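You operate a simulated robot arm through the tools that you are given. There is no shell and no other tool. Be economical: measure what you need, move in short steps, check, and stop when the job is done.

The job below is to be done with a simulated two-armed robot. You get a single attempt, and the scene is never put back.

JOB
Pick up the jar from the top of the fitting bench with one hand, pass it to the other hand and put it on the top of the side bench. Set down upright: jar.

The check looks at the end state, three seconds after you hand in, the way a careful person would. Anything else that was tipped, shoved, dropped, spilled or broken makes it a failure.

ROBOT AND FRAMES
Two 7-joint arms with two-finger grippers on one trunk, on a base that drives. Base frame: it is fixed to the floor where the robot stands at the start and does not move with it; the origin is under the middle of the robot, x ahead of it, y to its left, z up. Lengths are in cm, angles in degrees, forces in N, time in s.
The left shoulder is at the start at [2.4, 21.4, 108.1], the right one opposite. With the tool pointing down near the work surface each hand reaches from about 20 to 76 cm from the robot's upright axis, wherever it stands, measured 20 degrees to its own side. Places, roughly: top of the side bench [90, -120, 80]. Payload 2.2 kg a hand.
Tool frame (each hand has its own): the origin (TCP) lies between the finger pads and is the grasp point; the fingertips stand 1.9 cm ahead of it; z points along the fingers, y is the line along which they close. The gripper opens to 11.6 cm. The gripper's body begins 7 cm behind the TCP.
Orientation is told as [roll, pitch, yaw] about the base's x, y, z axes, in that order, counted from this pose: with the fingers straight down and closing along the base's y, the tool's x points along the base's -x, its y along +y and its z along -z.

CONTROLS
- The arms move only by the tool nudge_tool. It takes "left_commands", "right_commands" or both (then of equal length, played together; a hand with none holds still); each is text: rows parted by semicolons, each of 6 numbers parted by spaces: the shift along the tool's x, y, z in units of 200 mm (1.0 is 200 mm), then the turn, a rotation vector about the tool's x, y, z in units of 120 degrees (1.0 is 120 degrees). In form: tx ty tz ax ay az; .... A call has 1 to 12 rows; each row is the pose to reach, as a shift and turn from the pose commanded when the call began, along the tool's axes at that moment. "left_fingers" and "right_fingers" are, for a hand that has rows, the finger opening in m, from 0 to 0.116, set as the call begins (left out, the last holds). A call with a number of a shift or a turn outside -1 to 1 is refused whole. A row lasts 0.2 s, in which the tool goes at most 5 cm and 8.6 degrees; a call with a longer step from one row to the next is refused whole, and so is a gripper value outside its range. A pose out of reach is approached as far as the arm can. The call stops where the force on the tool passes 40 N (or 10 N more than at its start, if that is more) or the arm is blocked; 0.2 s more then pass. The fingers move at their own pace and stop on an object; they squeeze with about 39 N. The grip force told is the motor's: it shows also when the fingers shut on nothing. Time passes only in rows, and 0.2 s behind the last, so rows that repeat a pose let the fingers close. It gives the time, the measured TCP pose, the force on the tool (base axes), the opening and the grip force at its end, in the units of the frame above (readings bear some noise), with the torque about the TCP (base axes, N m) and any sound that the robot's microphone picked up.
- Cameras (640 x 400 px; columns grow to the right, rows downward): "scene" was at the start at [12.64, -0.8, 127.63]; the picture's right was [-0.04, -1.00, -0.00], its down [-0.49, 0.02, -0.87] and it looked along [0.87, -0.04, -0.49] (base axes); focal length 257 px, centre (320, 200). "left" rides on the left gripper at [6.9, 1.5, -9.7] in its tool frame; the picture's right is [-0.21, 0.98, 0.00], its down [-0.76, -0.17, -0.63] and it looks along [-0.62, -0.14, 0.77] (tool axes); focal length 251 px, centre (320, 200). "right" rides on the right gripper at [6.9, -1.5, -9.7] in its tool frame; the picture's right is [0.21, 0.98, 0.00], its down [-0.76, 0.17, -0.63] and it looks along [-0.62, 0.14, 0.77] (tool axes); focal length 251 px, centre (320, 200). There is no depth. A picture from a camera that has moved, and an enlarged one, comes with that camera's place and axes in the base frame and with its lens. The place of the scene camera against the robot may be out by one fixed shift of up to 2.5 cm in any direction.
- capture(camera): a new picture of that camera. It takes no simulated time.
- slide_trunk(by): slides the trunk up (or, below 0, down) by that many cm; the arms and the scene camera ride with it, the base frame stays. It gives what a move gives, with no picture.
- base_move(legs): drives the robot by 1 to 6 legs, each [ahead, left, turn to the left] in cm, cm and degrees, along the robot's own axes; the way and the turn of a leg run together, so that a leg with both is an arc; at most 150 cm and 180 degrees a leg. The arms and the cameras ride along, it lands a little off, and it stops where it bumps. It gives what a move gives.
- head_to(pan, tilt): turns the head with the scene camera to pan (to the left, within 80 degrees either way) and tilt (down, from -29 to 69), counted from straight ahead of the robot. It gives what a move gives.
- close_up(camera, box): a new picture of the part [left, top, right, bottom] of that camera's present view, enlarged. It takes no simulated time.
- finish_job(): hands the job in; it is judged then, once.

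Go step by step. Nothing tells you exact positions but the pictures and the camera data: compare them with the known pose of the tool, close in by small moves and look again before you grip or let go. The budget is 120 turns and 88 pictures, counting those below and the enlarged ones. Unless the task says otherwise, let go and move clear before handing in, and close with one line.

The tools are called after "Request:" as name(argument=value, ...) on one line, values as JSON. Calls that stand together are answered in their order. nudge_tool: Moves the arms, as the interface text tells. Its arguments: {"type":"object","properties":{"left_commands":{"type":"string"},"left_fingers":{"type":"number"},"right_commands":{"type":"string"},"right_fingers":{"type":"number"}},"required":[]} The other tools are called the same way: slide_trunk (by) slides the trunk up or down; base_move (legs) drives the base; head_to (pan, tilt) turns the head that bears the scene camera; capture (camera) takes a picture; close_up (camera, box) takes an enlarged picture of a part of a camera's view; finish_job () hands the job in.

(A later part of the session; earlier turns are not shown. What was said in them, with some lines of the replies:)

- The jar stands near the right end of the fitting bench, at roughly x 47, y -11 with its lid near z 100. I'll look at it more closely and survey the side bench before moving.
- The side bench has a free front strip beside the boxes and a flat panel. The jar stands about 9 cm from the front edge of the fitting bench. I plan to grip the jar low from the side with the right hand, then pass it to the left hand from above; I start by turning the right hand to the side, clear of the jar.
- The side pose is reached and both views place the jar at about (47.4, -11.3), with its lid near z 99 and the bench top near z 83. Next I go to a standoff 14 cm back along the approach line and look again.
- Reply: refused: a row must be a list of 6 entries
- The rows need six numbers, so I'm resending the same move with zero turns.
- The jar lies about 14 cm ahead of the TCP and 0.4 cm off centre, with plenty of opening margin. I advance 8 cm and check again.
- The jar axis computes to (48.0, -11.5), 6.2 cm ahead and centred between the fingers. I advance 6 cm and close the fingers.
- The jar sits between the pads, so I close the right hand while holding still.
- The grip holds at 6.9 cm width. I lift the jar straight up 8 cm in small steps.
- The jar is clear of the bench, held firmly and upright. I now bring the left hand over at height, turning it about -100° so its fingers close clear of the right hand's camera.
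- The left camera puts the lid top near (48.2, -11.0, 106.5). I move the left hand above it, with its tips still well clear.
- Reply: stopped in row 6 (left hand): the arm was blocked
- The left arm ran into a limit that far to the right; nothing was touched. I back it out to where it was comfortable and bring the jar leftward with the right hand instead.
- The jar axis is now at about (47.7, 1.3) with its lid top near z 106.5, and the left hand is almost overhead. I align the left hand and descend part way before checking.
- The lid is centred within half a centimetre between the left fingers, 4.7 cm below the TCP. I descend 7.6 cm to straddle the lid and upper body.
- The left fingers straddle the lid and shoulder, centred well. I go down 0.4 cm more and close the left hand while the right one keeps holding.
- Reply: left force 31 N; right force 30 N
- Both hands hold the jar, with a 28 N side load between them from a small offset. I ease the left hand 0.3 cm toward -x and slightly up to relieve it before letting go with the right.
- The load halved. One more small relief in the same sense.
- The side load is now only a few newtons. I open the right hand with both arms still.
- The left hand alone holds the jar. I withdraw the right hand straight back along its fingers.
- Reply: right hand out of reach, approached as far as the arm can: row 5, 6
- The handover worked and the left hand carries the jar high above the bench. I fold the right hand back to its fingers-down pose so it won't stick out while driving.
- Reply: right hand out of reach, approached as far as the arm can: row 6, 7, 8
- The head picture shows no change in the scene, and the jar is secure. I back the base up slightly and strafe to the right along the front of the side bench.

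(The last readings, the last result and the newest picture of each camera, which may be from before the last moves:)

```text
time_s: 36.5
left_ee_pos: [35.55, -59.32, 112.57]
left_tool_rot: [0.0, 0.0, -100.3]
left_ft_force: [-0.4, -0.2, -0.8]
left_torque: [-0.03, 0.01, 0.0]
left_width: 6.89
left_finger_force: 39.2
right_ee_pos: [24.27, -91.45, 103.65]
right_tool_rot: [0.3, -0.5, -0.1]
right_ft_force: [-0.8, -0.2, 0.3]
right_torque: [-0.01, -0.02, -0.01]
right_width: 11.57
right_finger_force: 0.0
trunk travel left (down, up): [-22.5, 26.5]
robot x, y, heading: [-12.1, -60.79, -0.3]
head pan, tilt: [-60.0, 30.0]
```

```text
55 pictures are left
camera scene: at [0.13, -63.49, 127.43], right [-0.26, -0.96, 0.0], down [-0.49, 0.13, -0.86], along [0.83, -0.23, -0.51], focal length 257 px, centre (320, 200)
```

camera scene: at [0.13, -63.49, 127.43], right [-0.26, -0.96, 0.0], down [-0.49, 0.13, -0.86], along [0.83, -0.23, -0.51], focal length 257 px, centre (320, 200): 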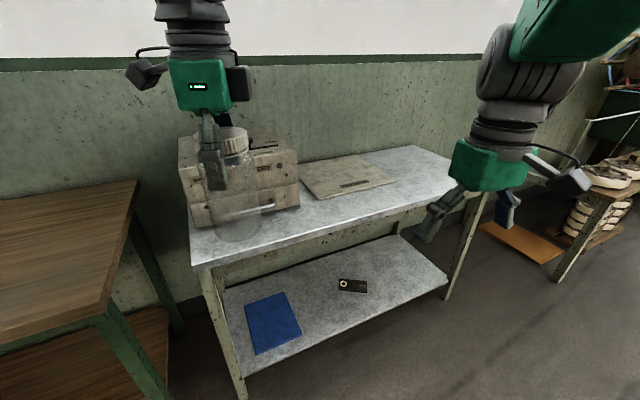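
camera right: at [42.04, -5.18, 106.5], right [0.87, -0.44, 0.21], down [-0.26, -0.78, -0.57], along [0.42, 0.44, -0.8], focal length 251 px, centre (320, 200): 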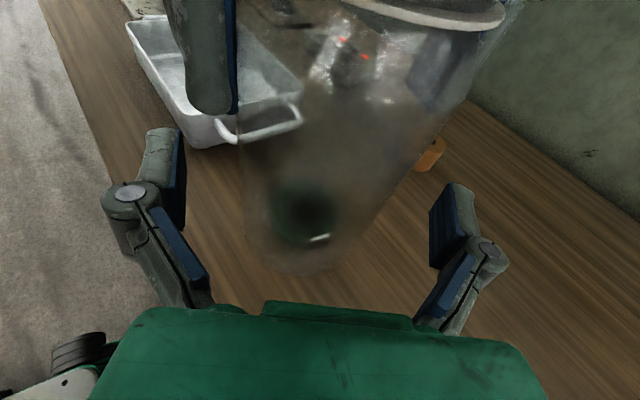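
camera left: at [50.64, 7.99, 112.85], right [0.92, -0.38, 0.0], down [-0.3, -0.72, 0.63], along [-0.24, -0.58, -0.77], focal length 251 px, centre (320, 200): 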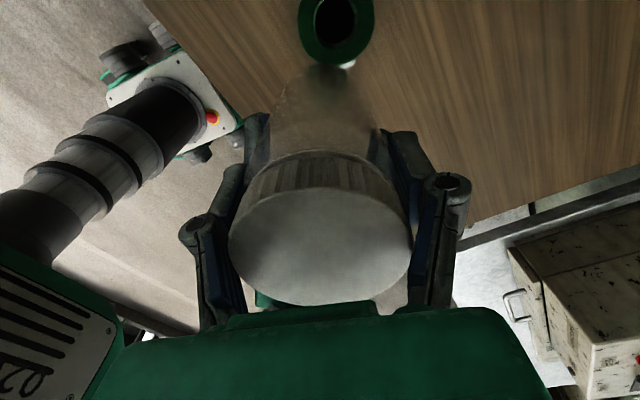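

The side bench's right end is free: its clear patch is centred near (84, -128), between the flat panel and the right edge. The bench front is skewed about 15°, so I strafe on, turn 15° left to square up, and move partly forward.

Request:
base_move(legs=[[0, -80, 0], [0, 0, 15], [20, -10, 0]])

Request:
head_to(pan=0, tilt=32)

Request:
capture(camera="scene")

Request:
capture(camera="left")

```text
time_s: 43.1
left_ee_pos: [54.63, -133.43, 112.55]
left_tool_rot: [0.1, -0.1, -85.9]
left_ft_force: [-0.4, 0.4, -0.4]
left_torque: [-0.02, 0.01, 0.02]
left_width: 6.88
left_finger_force: 38.5
right_ee_pos: [51.83, -167.13, 103.64]
right_tool_rot: [0.4, -0.7, 14.4]
right_ft_force: [0.1, -0.7, -0.4]
right_torque: [0.0, 0.02, -0.02]
right_width: 11.57
right_finger_force: 0.1
trunk travel left (down, up): [-22.5, 26.5]
robot x, y, heading: [8.94, -146.51, 14.2]
head pan, tilt: [-60.0, 30.0]
```

```text
time_s: 44.4
left_ee_pos: [54.32, -133.58, 112.54]
left_tool_rot: [0.1, -0.1, -85.9]
left_ft_force: [0.3, 1.3, -1.5]
left_torque: [0.0, 0.0, -0.01]
left_width: 6.86
left_finger_force: 39.0
right_ee_pos: [51.5, -167.33, 103.85]
right_tool_rot: [0.4, -0.8, 14.5]
right_ft_force: [0.2, 0.4, 0.2]
right_torque: [0.01, 0.02, 0.0]
right_width: 11.63
right_finger_force: 0.0
trunk travel left (down, up): [-22.5, 26.5]
robot x, y, heading: [9.07, -146.68, 14.4]
head pan, tilt: [0.0, 32.0]
```

```text
54 pictures are left
camera scene: at [21.14, -143.71, 127.17], right [0.24, -0.97, 0.0], down [-0.52, -0.13, -0.85], along [0.82, 0.21, -0.53], focal length 257 px, centre (320, 200)
```

scene: 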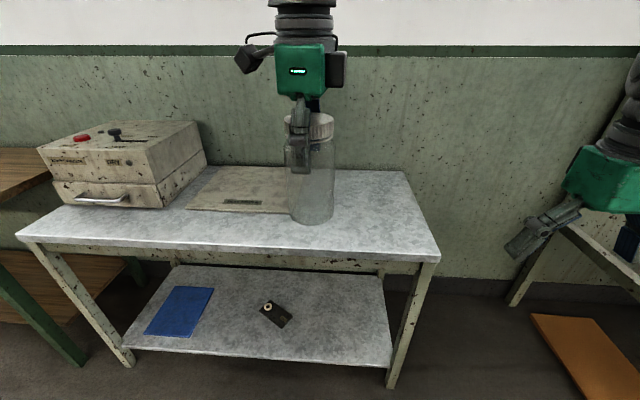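

```text
53 pictures are left
camera left: at [55.36, -126.63, 122.29], right [0.99, -0.14, 0.0], down [-0.11, -0.77, 0.63], along [-0.09, -0.63, -0.78], focal length 251 px, centre (320, 200)
```

left: 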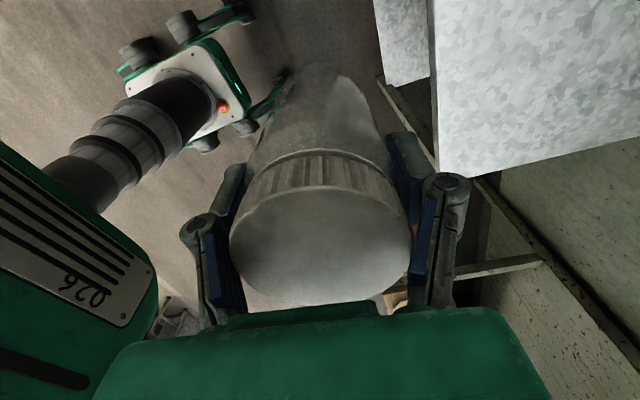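

Now I see the whole side bench: the free patch right of the panel spans roughly y -118 to -157. I drive forward 22 cm and 9 cm right, keeping the base about 38 cm from the edge and the jar high.

Request:
base_move(legs=[[22, -9, 0]])

Request:
capture(camera="scene")

Request:
capture(camera="left")

Request:
capture(camera="right")

```text
time_s: 46.1
left_ee_pos: [78.08, -137.06, 112.59]
left_tool_rot: [0.2, -0.1, -86.0]
left_ft_force: [0.7, -0.1, -0.7]
left_torque: [0.03, 0.03, -0.02]
left_width: 6.88
left_finger_force: 39.2
right_ee_pos: [75.18, -170.69, 104.07]
right_tool_rot: [0.5, -1.0, 14.3]
right_ft_force: [0.6, 1.1, -0.5]
right_torque: [0.02, -0.01, 0.01]
right_width: 11.59
right_finger_force: 0.0
trunk travel left (down, up): [-22.5, 26.5]
robot x, y, heading: [32.77, -150.2, 14.1]
head pan, tilt: [0.0, 32.0]
```

```text
52 pictures are left
camera scene: at [44.86, -147.14, 127.17], right [0.24, -0.97, 0.0], down [-0.52, -0.13, -0.85], along [0.82, 0.2, -0.53], focal length 257 px, centre (320, 200)
```

scene: 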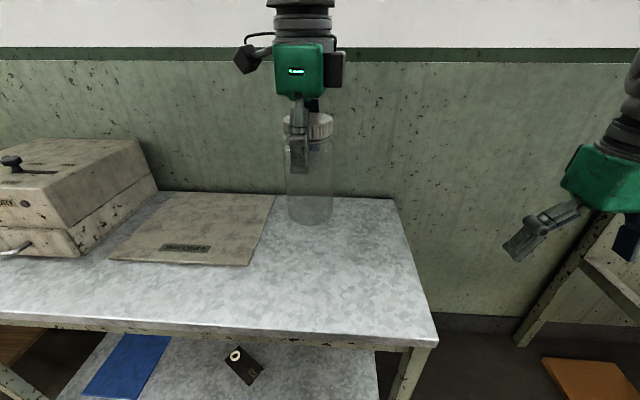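

```text
51 pictures are left
camera left: at [79.15, -130.02, 122.26], right [0.99, -0.15, 0.0], down [-0.12, -0.77, 0.63], along [-0.09, -0.63, -0.77], focal length 251 px, centre (320, 200)
```

left: 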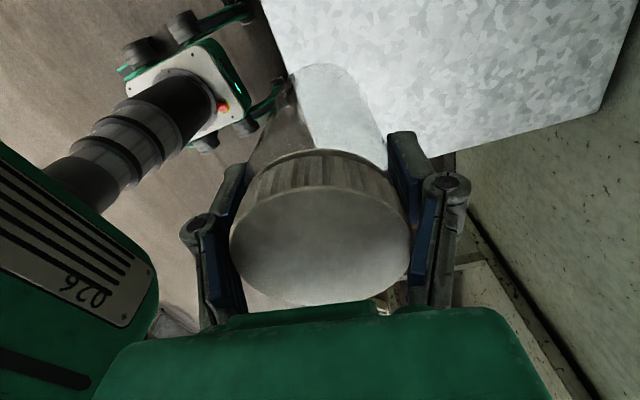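

```text
50 pictures are left
camera right: at [68.59, -173.97, 113.36], right [-0.45, 0.89, 0.01], down [0.68, 0.34, 0.65], along [0.58, 0.29, -0.76], focal length 251 px, centre (320, 200)
```

right: 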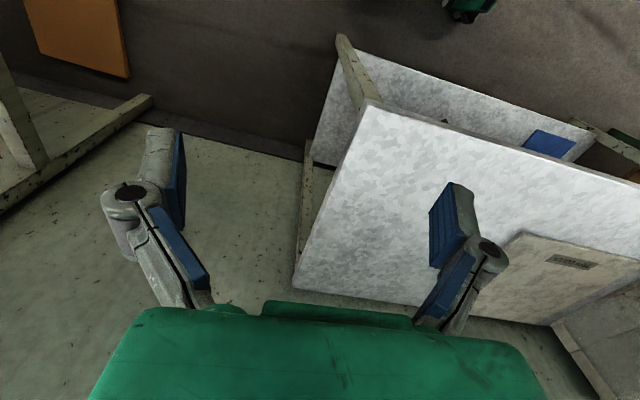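

The jar hangs over the free patch about 6 cm inside the front edge. I extend it 7 cm further in, then lower it 14 cm and look.

Request:
nudge_tool(left_commands="-0.01 0.12 0 0 0 0; -0.02 0.24 0 0 0 0; -0.025 0.35 0 0 0 0; -0.025 0.35 0.1 0 0 0; -0.025 0.35 0.25 0 0 0; -0.025 0.35 0.4 0 0 0; -0.025 0.35 0.55 0 0 0; -0.025 0.35 0.7 0 0 0; -0.025 0.35 0.7 0 0 0")

Request:
capture(camera="scene")

Request:
capture(camera="right")

```text
time_s: 48.1
left_ee_pos: [84.76, -136.98, 98.76]
left_tool_rot: [0.4, 0.0, -86.1]
left_ft_force: [0.6, -0.1, 0.1]
left_torque: [-0.03, -0.02, -0.01]
left_width: 6.83
left_finger_force: 38.4
right_ee_pos: [74.86, -170.84, 103.92]
right_tool_rot: [0.7, -0.9, 14.2]
right_ft_force: [-0.6, 0.2, 0.0]
right_torque: [0.02, 0.0, -0.01]
right_width: 11.61
right_finger_force: 0.1
trunk travel left (down, up): [-22.5, 26.5]
robot x, y, heading: [32.53, -149.72, 14.0]
head pan, tilt: [0.0, 32.0]
```

```text
49 pictures are left
camera scene: at [44.9, -147.24, 127.17], right [0.24, -0.97, 0.0], down [-0.52, -0.13, -0.85], along [0.82, 0.2, -0.53], focal length 257 px, centre (320, 200)
```

scene: 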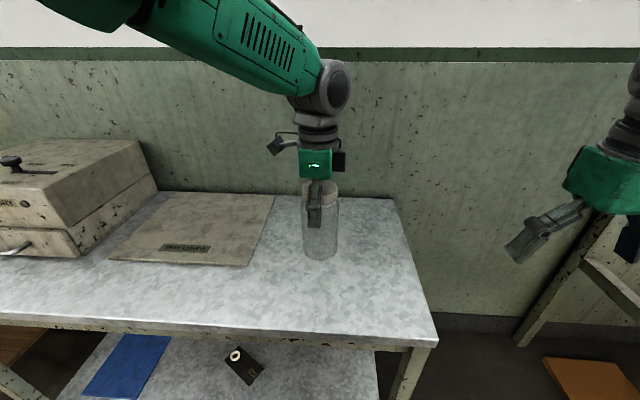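

```text
48 pictures are left
camera right: at [68.36, -174.15, 113.31], right [-0.45, 0.89, 0.01], down [0.68, 0.34, 0.65], along [0.58, 0.3, -0.76], focal length 251 px, centre (320, 200)
```

right: 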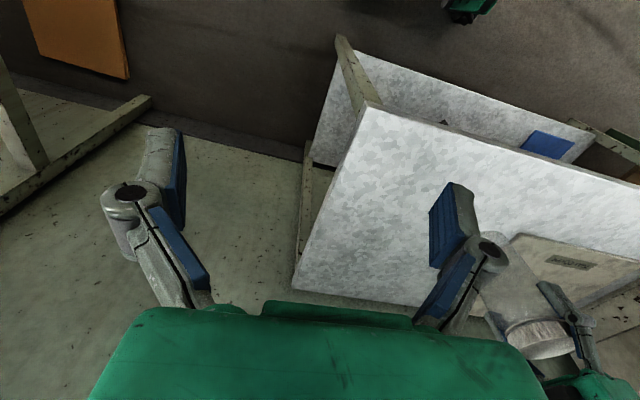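

The jar hangs upright, its bottom near z 87 over clear metal. I lower 5 cm gently and check for contact.

Request:
nudge_tool(left_commands="0 0 0.05 0 0 0; 0 0 0.1 0 0 0; 0 0 0.15 0 0 0; 0 0 0.2 0 0 0; 0 0 0.25 0 0 0")

Request:
close_up(camera="scene", box=[240, 180, 400, 280])

```text
time_s: 49.4
left_ee_pos: [84.98, -137.09, 93.83]
left_tool_rot: [0.3, -0.1, -86.2]
left_ft_force: [-0.2, 0.0, -1.1]
left_torque: [0.02, -0.02, 0.0]
left_width: 6.87
left_finger_force: 39.2
right_ee_pos: [74.9, -170.83, 103.9]
right_tool_rot: [0.7, -0.9, 14.4]
right_ft_force: [-0.1, 0.8, 0.3]
right_torque: [0.01, 0.01, -0.01]
right_width: 11.62
right_finger_force: 0.0
trunk travel left (down, up): [-22.5, 26.5]
robot x, y, heading: [32.81, -150.05, 14.2]
head pan, tilt: [0.0, 32.0]
```

```text
4.00 times, centred on (320, 230) of scene
camera zoom: at [44.96, -147.22, 127.16], right [0.24, -0.97, 0.0], down [-0.52, -0.13, -0.85], along [0.82, 0.2, -0.53], focal length 1029 px, centre (320, 80)
```

zoom: 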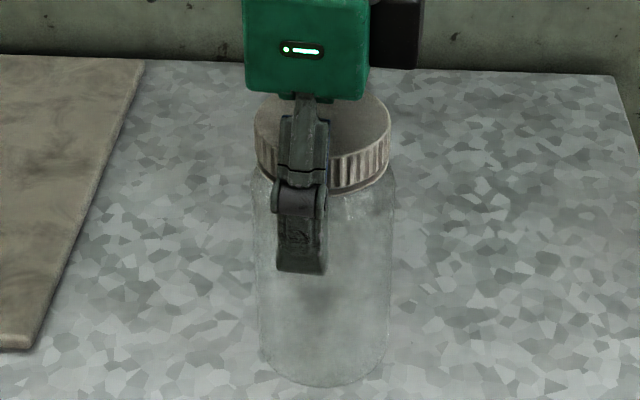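

Still no contact; the bottom should be around z 82. I continue in 3 mm steps.

Request:
nudge_tool(left_commands="0 0 0.015 0 0 0; 0 0 0.03 0 0 0; 0 0 0.045 0 0 0; 0 0 0.06 0 0 0; 0 0 0.075 0 0 0; 0 0 0.075 0 0 0")

```text
time_s: 50.8
left_ee_pos: [85.02, -137.14, 92.1]
left_tool_rot: [0.3, 0.0, -86.1]
left_ft_force: [0.1, 0.1, -0.9]
left_torque: [0.0, 0.01, 0.0]
left_width: 6.82
left_finger_force: 39.8
right_ee_pos: [74.91, -170.82, 104.03]
right_tool_rot: [0.9, -1.0, 14.4]
right_ft_force: [-0.2, -0.2, 0.5]
right_torque: [0.0, 0.02, -0.02]
right_width: 11.57
right_finger_force: 0.1
trunk travel left (down, up): [-22.5, 26.5]
robot x, y, heading: [32.88, -150.17, 14.1]
head pan, tilt: [0.0, 32.0]
```

Request:
nudge_tool(left_commands="0 0 0.01 0 0 0; 0 0 0.02 0 0 0; 0 0 0.03 0 0 0; 0 0 0.03 0 0 0")

Request:
close_up(camera="scene", box=[240, 200, 400, 300])

```text
time_s: 51.8
left_ee_pos: [85.03, -137.23, 91.57]
left_tool_rot: [0.2, 0.0, -86.1]
left_ft_force: [-0.3, 1.1, -0.4]
left_torque: [0.03, 0.0, -0.01]
left_width: 6.8
left_finger_force: 38.6
right_ee_pos: [74.93, -170.83, 103.97]
right_tool_rot: [0.7, -0.9, 14.3]
right_ft_force: [0.7, 0.8, -0.7]
right_torque: [-0.06, 0.02, 0.01]
right_width: 11.6
right_finger_force: 0.0
trunk travel left (down, up): [-22.5, 26.5]
robot x, y, heading: [32.69, -149.82, 14.0]
head pan, tilt: [0.0, 32.0]
```

```text
4.00 times, centred on (320, 250) of scene
camera zoom: at [44.94, -147.23, 127.17], right [0.24, -0.97, 0.0], down [-0.52, -0.13, -0.85], along [0.82, 0.2, -0.53], focal length 1029 px, centre (320, 0)
```

zoom: 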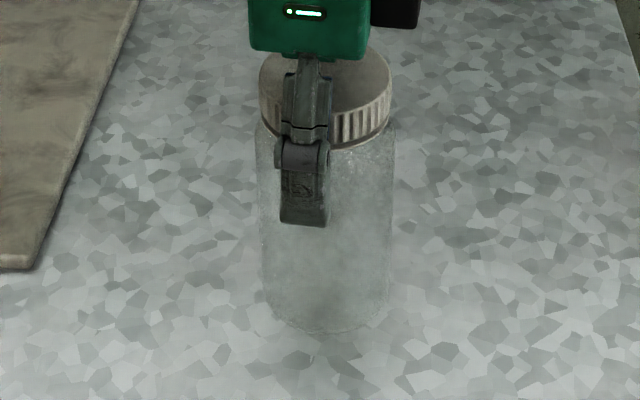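

No touch yet. I keep stepping down 2–3 mm at a time while watching the vertical force.

Request:
nudge_tool(left_commands="0 0 0.01 0 0 0; 0 0 0.02 0 0 0; 0 0 0.03 0 0 0; 0 0 0.03 0 0 0")

```text
time_s: 52.8
left_ee_pos: [85.18, -137.25, 91.21]
left_tool_rot: [0.4, -0.1, -86.2]
left_ft_force: [-0.1, 0.3, -0.2]
left_torque: [0.0, -0.03, -0.02]
left_width: 6.78
left_finger_force: 38.9
right_ee_pos: [74.94, -170.71, 103.89]
right_tool_rot: [0.7, -0.9, 14.2]
right_ft_force: [0.6, 0.2, 0.5]
right_torque: [0.0, 0.02, -0.02]
right_width: 11.61
right_finger_force: 0.0
trunk travel left (down, up): [-22.5, 26.5]
robot x, y, heading: [32.7, -150.13, 14.0]
head pan, tilt: [0.0, 32.0]
```

The grip width has crept from 6.9 to 6.8 cm, so I check with the left camera whether the jar is slipping.

Request:
capture(camera="left")

Request:
capture(camera="scene")

```text
45 pictures are left
camera left: at [86.15, -130.29, 100.74], right [0.99, -0.15, 0.01], down [-0.12, -0.77, 0.63], along [-0.09, -0.63, -0.78], focal length 251 px, centre (320, 200)
```

left: 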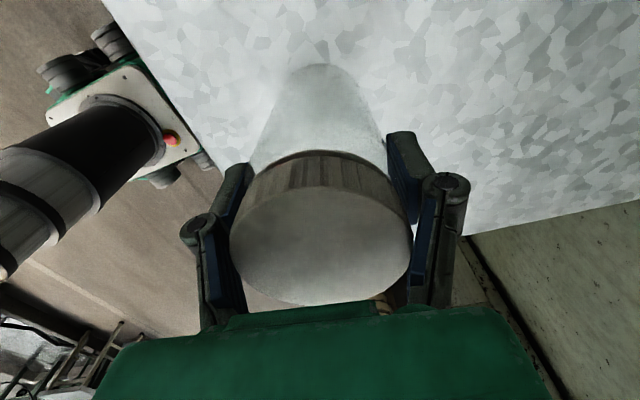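

```text
44 pictures are left
camera scene: at [44.94, -147.23, 127.17], right [0.24, -0.97, 0.0], down [-0.52, -0.13, -0.85], along [0.82, 0.2, -0.53], focal length 257 px, centre (320, 200)
```

scene: 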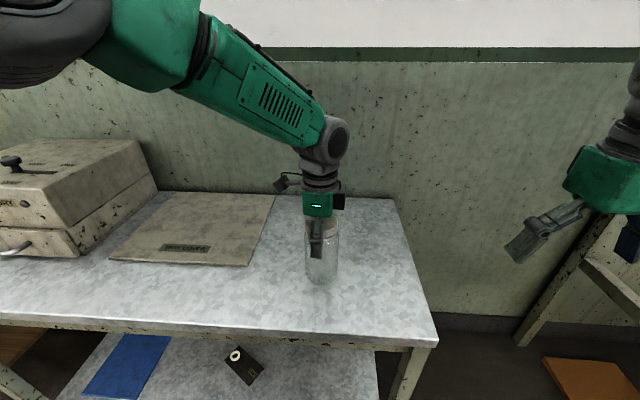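

The jar has not slipped in the fingers; the bench is simply a bit lower than estimated. I continue down.

Request:
nudge_tool(left_commands="0 0 0.01 0 0 0; 0 0 0.02 0 0 0; 0 0 0.03 0 0 0; 0 0 0.04 0 0 0; 0 0 0.04 0 0 0")

```text
time_s: 54.0
left_ee_pos: [85.04, -137.1, 90.29]
left_tool_rot: [0.3, -0.1, -86.1]
left_ft_force: [-0.9, -0.6, -1.3]
left_torque: [0.01, 0.01, -0.01]
left_width: 6.81
left_finger_force: 39.3
right_ee_pos: [74.94, -170.85, 103.87]
right_tool_rot: [0.7, -0.9, 14.4]
right_ft_force: [-0.2, -0.2, 0.6]
right_torque: [-0.01, 0.03, -0.03]
right_width: 11.6
right_finger_force: 0.1
trunk travel left (down, up): [-22.5, 26.5]
robot x, y, heading: [32.96, -150.06, 14.2]
head pan, tilt: [0.0, 32.0]
```

Request:
nudge_tool(left_commands="0 0 0.01 0 0 0; 0 0 0.02 0 0 0; 0 0 0.03 0 0 0; 0 0 0.04 0 0 0; 0 0 0.04 0 0 0")

Request:
close_up(camera="scene", box=[240, 200, 400, 300])

```text
time_s: 55.1
left_ee_pos: [85.05, -137.21, 89.42]
left_tool_rot: [0.3, 0.0, -86.1]
left_ft_force: [0.9, 0.6, -1.3]
left_torque: [0.0, 0.0, -0.04]
left_width: 6.84
left_finger_force: 38.7
right_ee_pos: [74.91, -170.83, 103.82]
right_tool_rot: [0.7, -0.9, 14.3]
right_ft_force: [1.2, -0.1, 0.4]
right_torque: [0.02, -0.02, -0.04]
right_width: 11.6
right_finger_force: 0.2
trunk travel left (down, up): [-22.5, 26.5]
robot x, y, heading: [32.99, -149.93, 13.9]
head pan, tilt: [0.0, 32.0]
```

```text
4.00 times, centred on (320, 250) of scene
camera zoom: at [44.94, -147.23, 127.17], right [0.24, -0.97, 0.0], down [-0.52, -0.13, -0.85], along [0.82, 0.2, -0.53], focal length 1029 px, centre (320, 0)
```

zoom: 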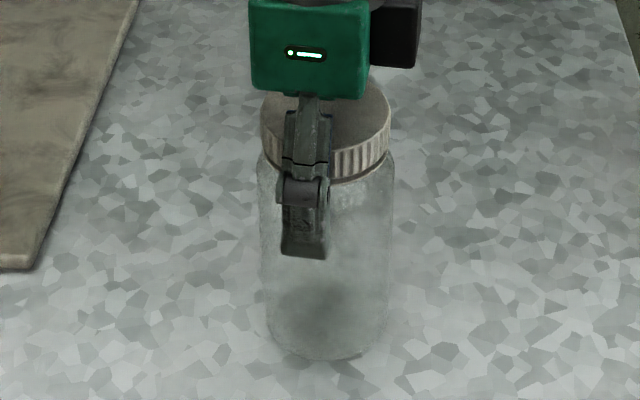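

A dark contact shadow is gathering beneath the jar, so the bench is near. I continue in fine steps.

Request:
nudge_tool(left_commands="0 0 0.01 0 0 0; 0 0 0.02 0 0 0; 0 0 0.03 0 0 0; 0 0 0.03 0 0 0")

```text
time_s: 56.1
left_ee_pos: [85.2, -137.03, 88.93]
left_tool_rot: [0.6, -0.1, -86.1]
left_ft_force: [-1.9, 0.6, 13.7]
left_torque: [0.2, 0.43, -0.02]
left_width: 6.8
left_finger_force: 39.0
right_ee_pos: [74.8, -170.71, 103.99]
right_tool_rot: [0.6, -1.1, 14.4]
right_ft_force: [0.9, -0.7, 0.4]
right_torque: [-0.02, -0.03, -0.01]
right_width: 11.62
right_finger_force: 0.1
trunk travel left (down, up): [-22.5, 26.5]
robot x, y, heading: [32.61, -150.18, 14.0]
head pan, tilt: [0.0, 32.0]
```

Contact at about 14 N: the jar stands on the bench. I ease up 1.5 mm to take the press off, then look before letting go.

Request:
nudge_tool(left_commands="0 0 -0.007 0 0 0; 0 0 -0.007 0 0 0")

Request:
close_up(camera="scene", box=[240, 200, 400, 300])

```text
time_s: 56.8
left_ee_pos: [85.13, -137.14, 89.01]
left_tool_rot: [0.4, 0.0, -86.1]
left_ft_force: [2.7, 1.0, 7.7]
left_torque: [0.27, -0.11, -0.05]
left_width: 6.82
left_finger_force: 38.9
right_ee_pos: [74.88, -170.79, 103.9]
right_tool_rot: [0.6, -1.0, 14.3]
right_ft_force: [0.3, -0.4, -0.1]
right_torque: [0.01, -0.01, 0.02]
right_width: 11.59
right_finger_force: 0.0
trunk travel left (down, up): [-22.5, 26.5]
robot x, y, heading: [32.69, -149.83, 14.1]
head pan, tilt: [0.0, 32.0]
```

```text
4.00 times, centred on (320, 250) of scene
camera zoom: at [44.86, -147.22, 127.18], right [0.24, -0.97, 0.0], down [-0.52, -0.13, -0.85], along [0.82, 0.2, -0.53], focal length 1029 px, centre (320, 0)
```

zoom: 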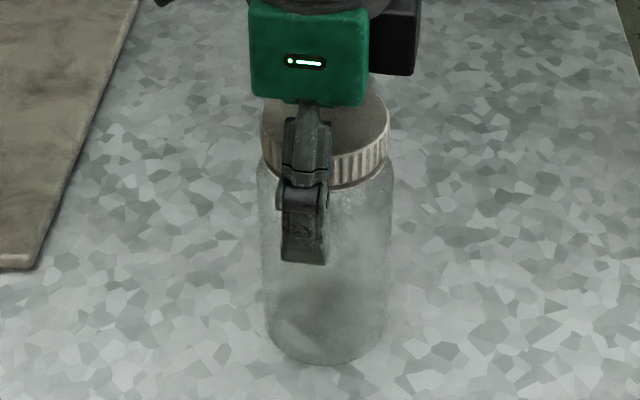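

The jar stands upright on the side bench with light contact. I open the left hand in place.

Request:
nudge_tool(left_commands="0 0 0 0 0 0; 0 0 0 0 0 0; 0 0 0 0 0 0; 0 0 0 0 0 0", left_fingers=0.116)

Request:
capture(camera="left")

```text
time_s: 57.8
left_ee_pos: [85.01, -137.18, 89.0]
left_tool_rot: [0.2, 0.0, -86.1]
left_ft_force: [0.7, -1.1, 0.7]
left_torque: [0.01, 0.01, 0.0]
left_width: 11.6
left_finger_force: 0.0
right_ee_pos: [74.86, -170.77, 104.01]
right_tool_rot: [0.7, -0.8, 14.2]
right_ft_force: [0.0, -0.4, -0.3]
right_torque: [-0.02, -0.02, -0.01]
right_width: 11.59
right_finger_force: 0.1
trunk travel left (down, up): [-22.5, 26.5]
robot x, y, heading: [32.8, -149.86, 13.9]
head pan, tilt: [0.0, 32.0]
```

```text
41 pictures are left
camera left: at [86.11, -130.24, 98.68], right [0.99, -0.15, 0.01], down [-0.12, -0.77, 0.63], along [-0.09, -0.63, -0.78], focal length 251 px, centre (320, 200)
```

left: 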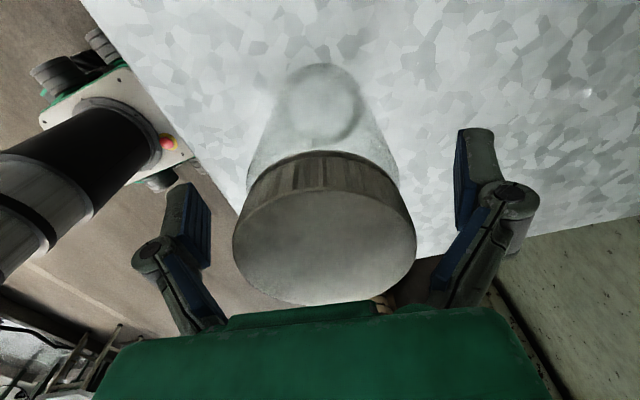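

The jar stands free with clear space to both fingers. I raise the left hand straight up and check.

Request:
nudge_tool(left_commands="0 0 -0.1 0 0 0; 0 0 -0.25 0 0 0; 0 0 -0.45 0 0 0; 0 0 -0.65 0 0 0; 0 0 -0.85 0 0 0; 0 0 -1 0 0 0; 0 0 -1 0 0 0")

Request:
capture(camera="scene")

Request:
capture(camera="left")

```text
time_s: 59.4
left_ee_pos: [85.09, -137.02, 109.08]
left_tool_rot: [0.3, 0.0, -86.1]
left_ft_force: [0.7, 0.1, -0.9]
left_torque: [0.0, -0.01, 0.01]
left_width: 11.59
left_finger_force: 0.1
right_ee_pos: [75.08, -170.75, 103.87]
right_tool_rot: [0.7, -1.0, 14.3]
right_ft_force: [0.4, 1.1, -0.1]
right_torque: [0.0, -0.01, 0.01]
right_width: 11.6
right_finger_force: 0.1
trunk travel left (down, up): [-22.5, 26.5]
robot x, y, heading: [32.58, -150.03, 13.8]
head pan, tilt: [0.0, 32.0]
```

```text
40 pictures are left
camera scene: at [44.94, -147.22, 127.16], right [0.24, -0.97, 0.0], down [-0.52, -0.13, -0.85], along [0.82, 0.2, -0.53], focal length 257 px, centre (320, 200)
```

scene: 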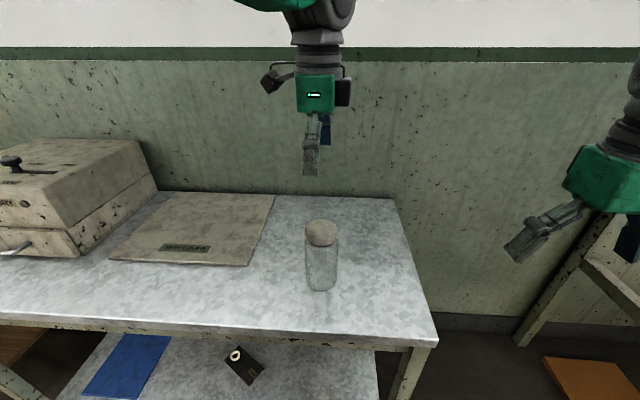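

```text
39 pictures are left
camera left: at [86.09, -130.08, 118.73], right [0.99, -0.15, 0.01], down [-0.12, -0.77, 0.63], along [-0.09, -0.63, -0.78], focal length 251 px, centre (320, 200)
```

left: 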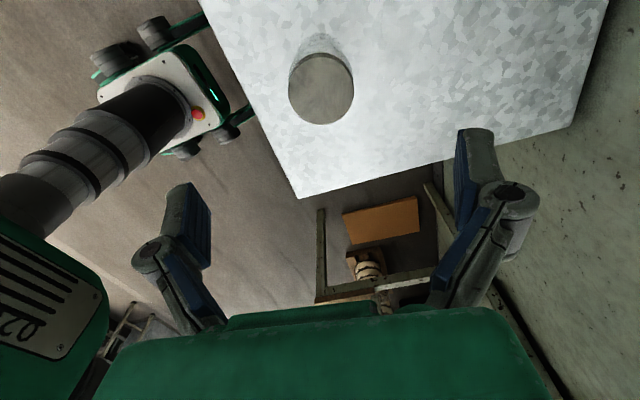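

The jar stands upright and alone on the free part of the side bench, and both hands are clear. I hand the job in.

Request:
finish_job()

```text
The job is handed in.
```

The jar went from the right hand to the left and now stands upright on top of the side bench. I saw nothing else moved or knocked over.
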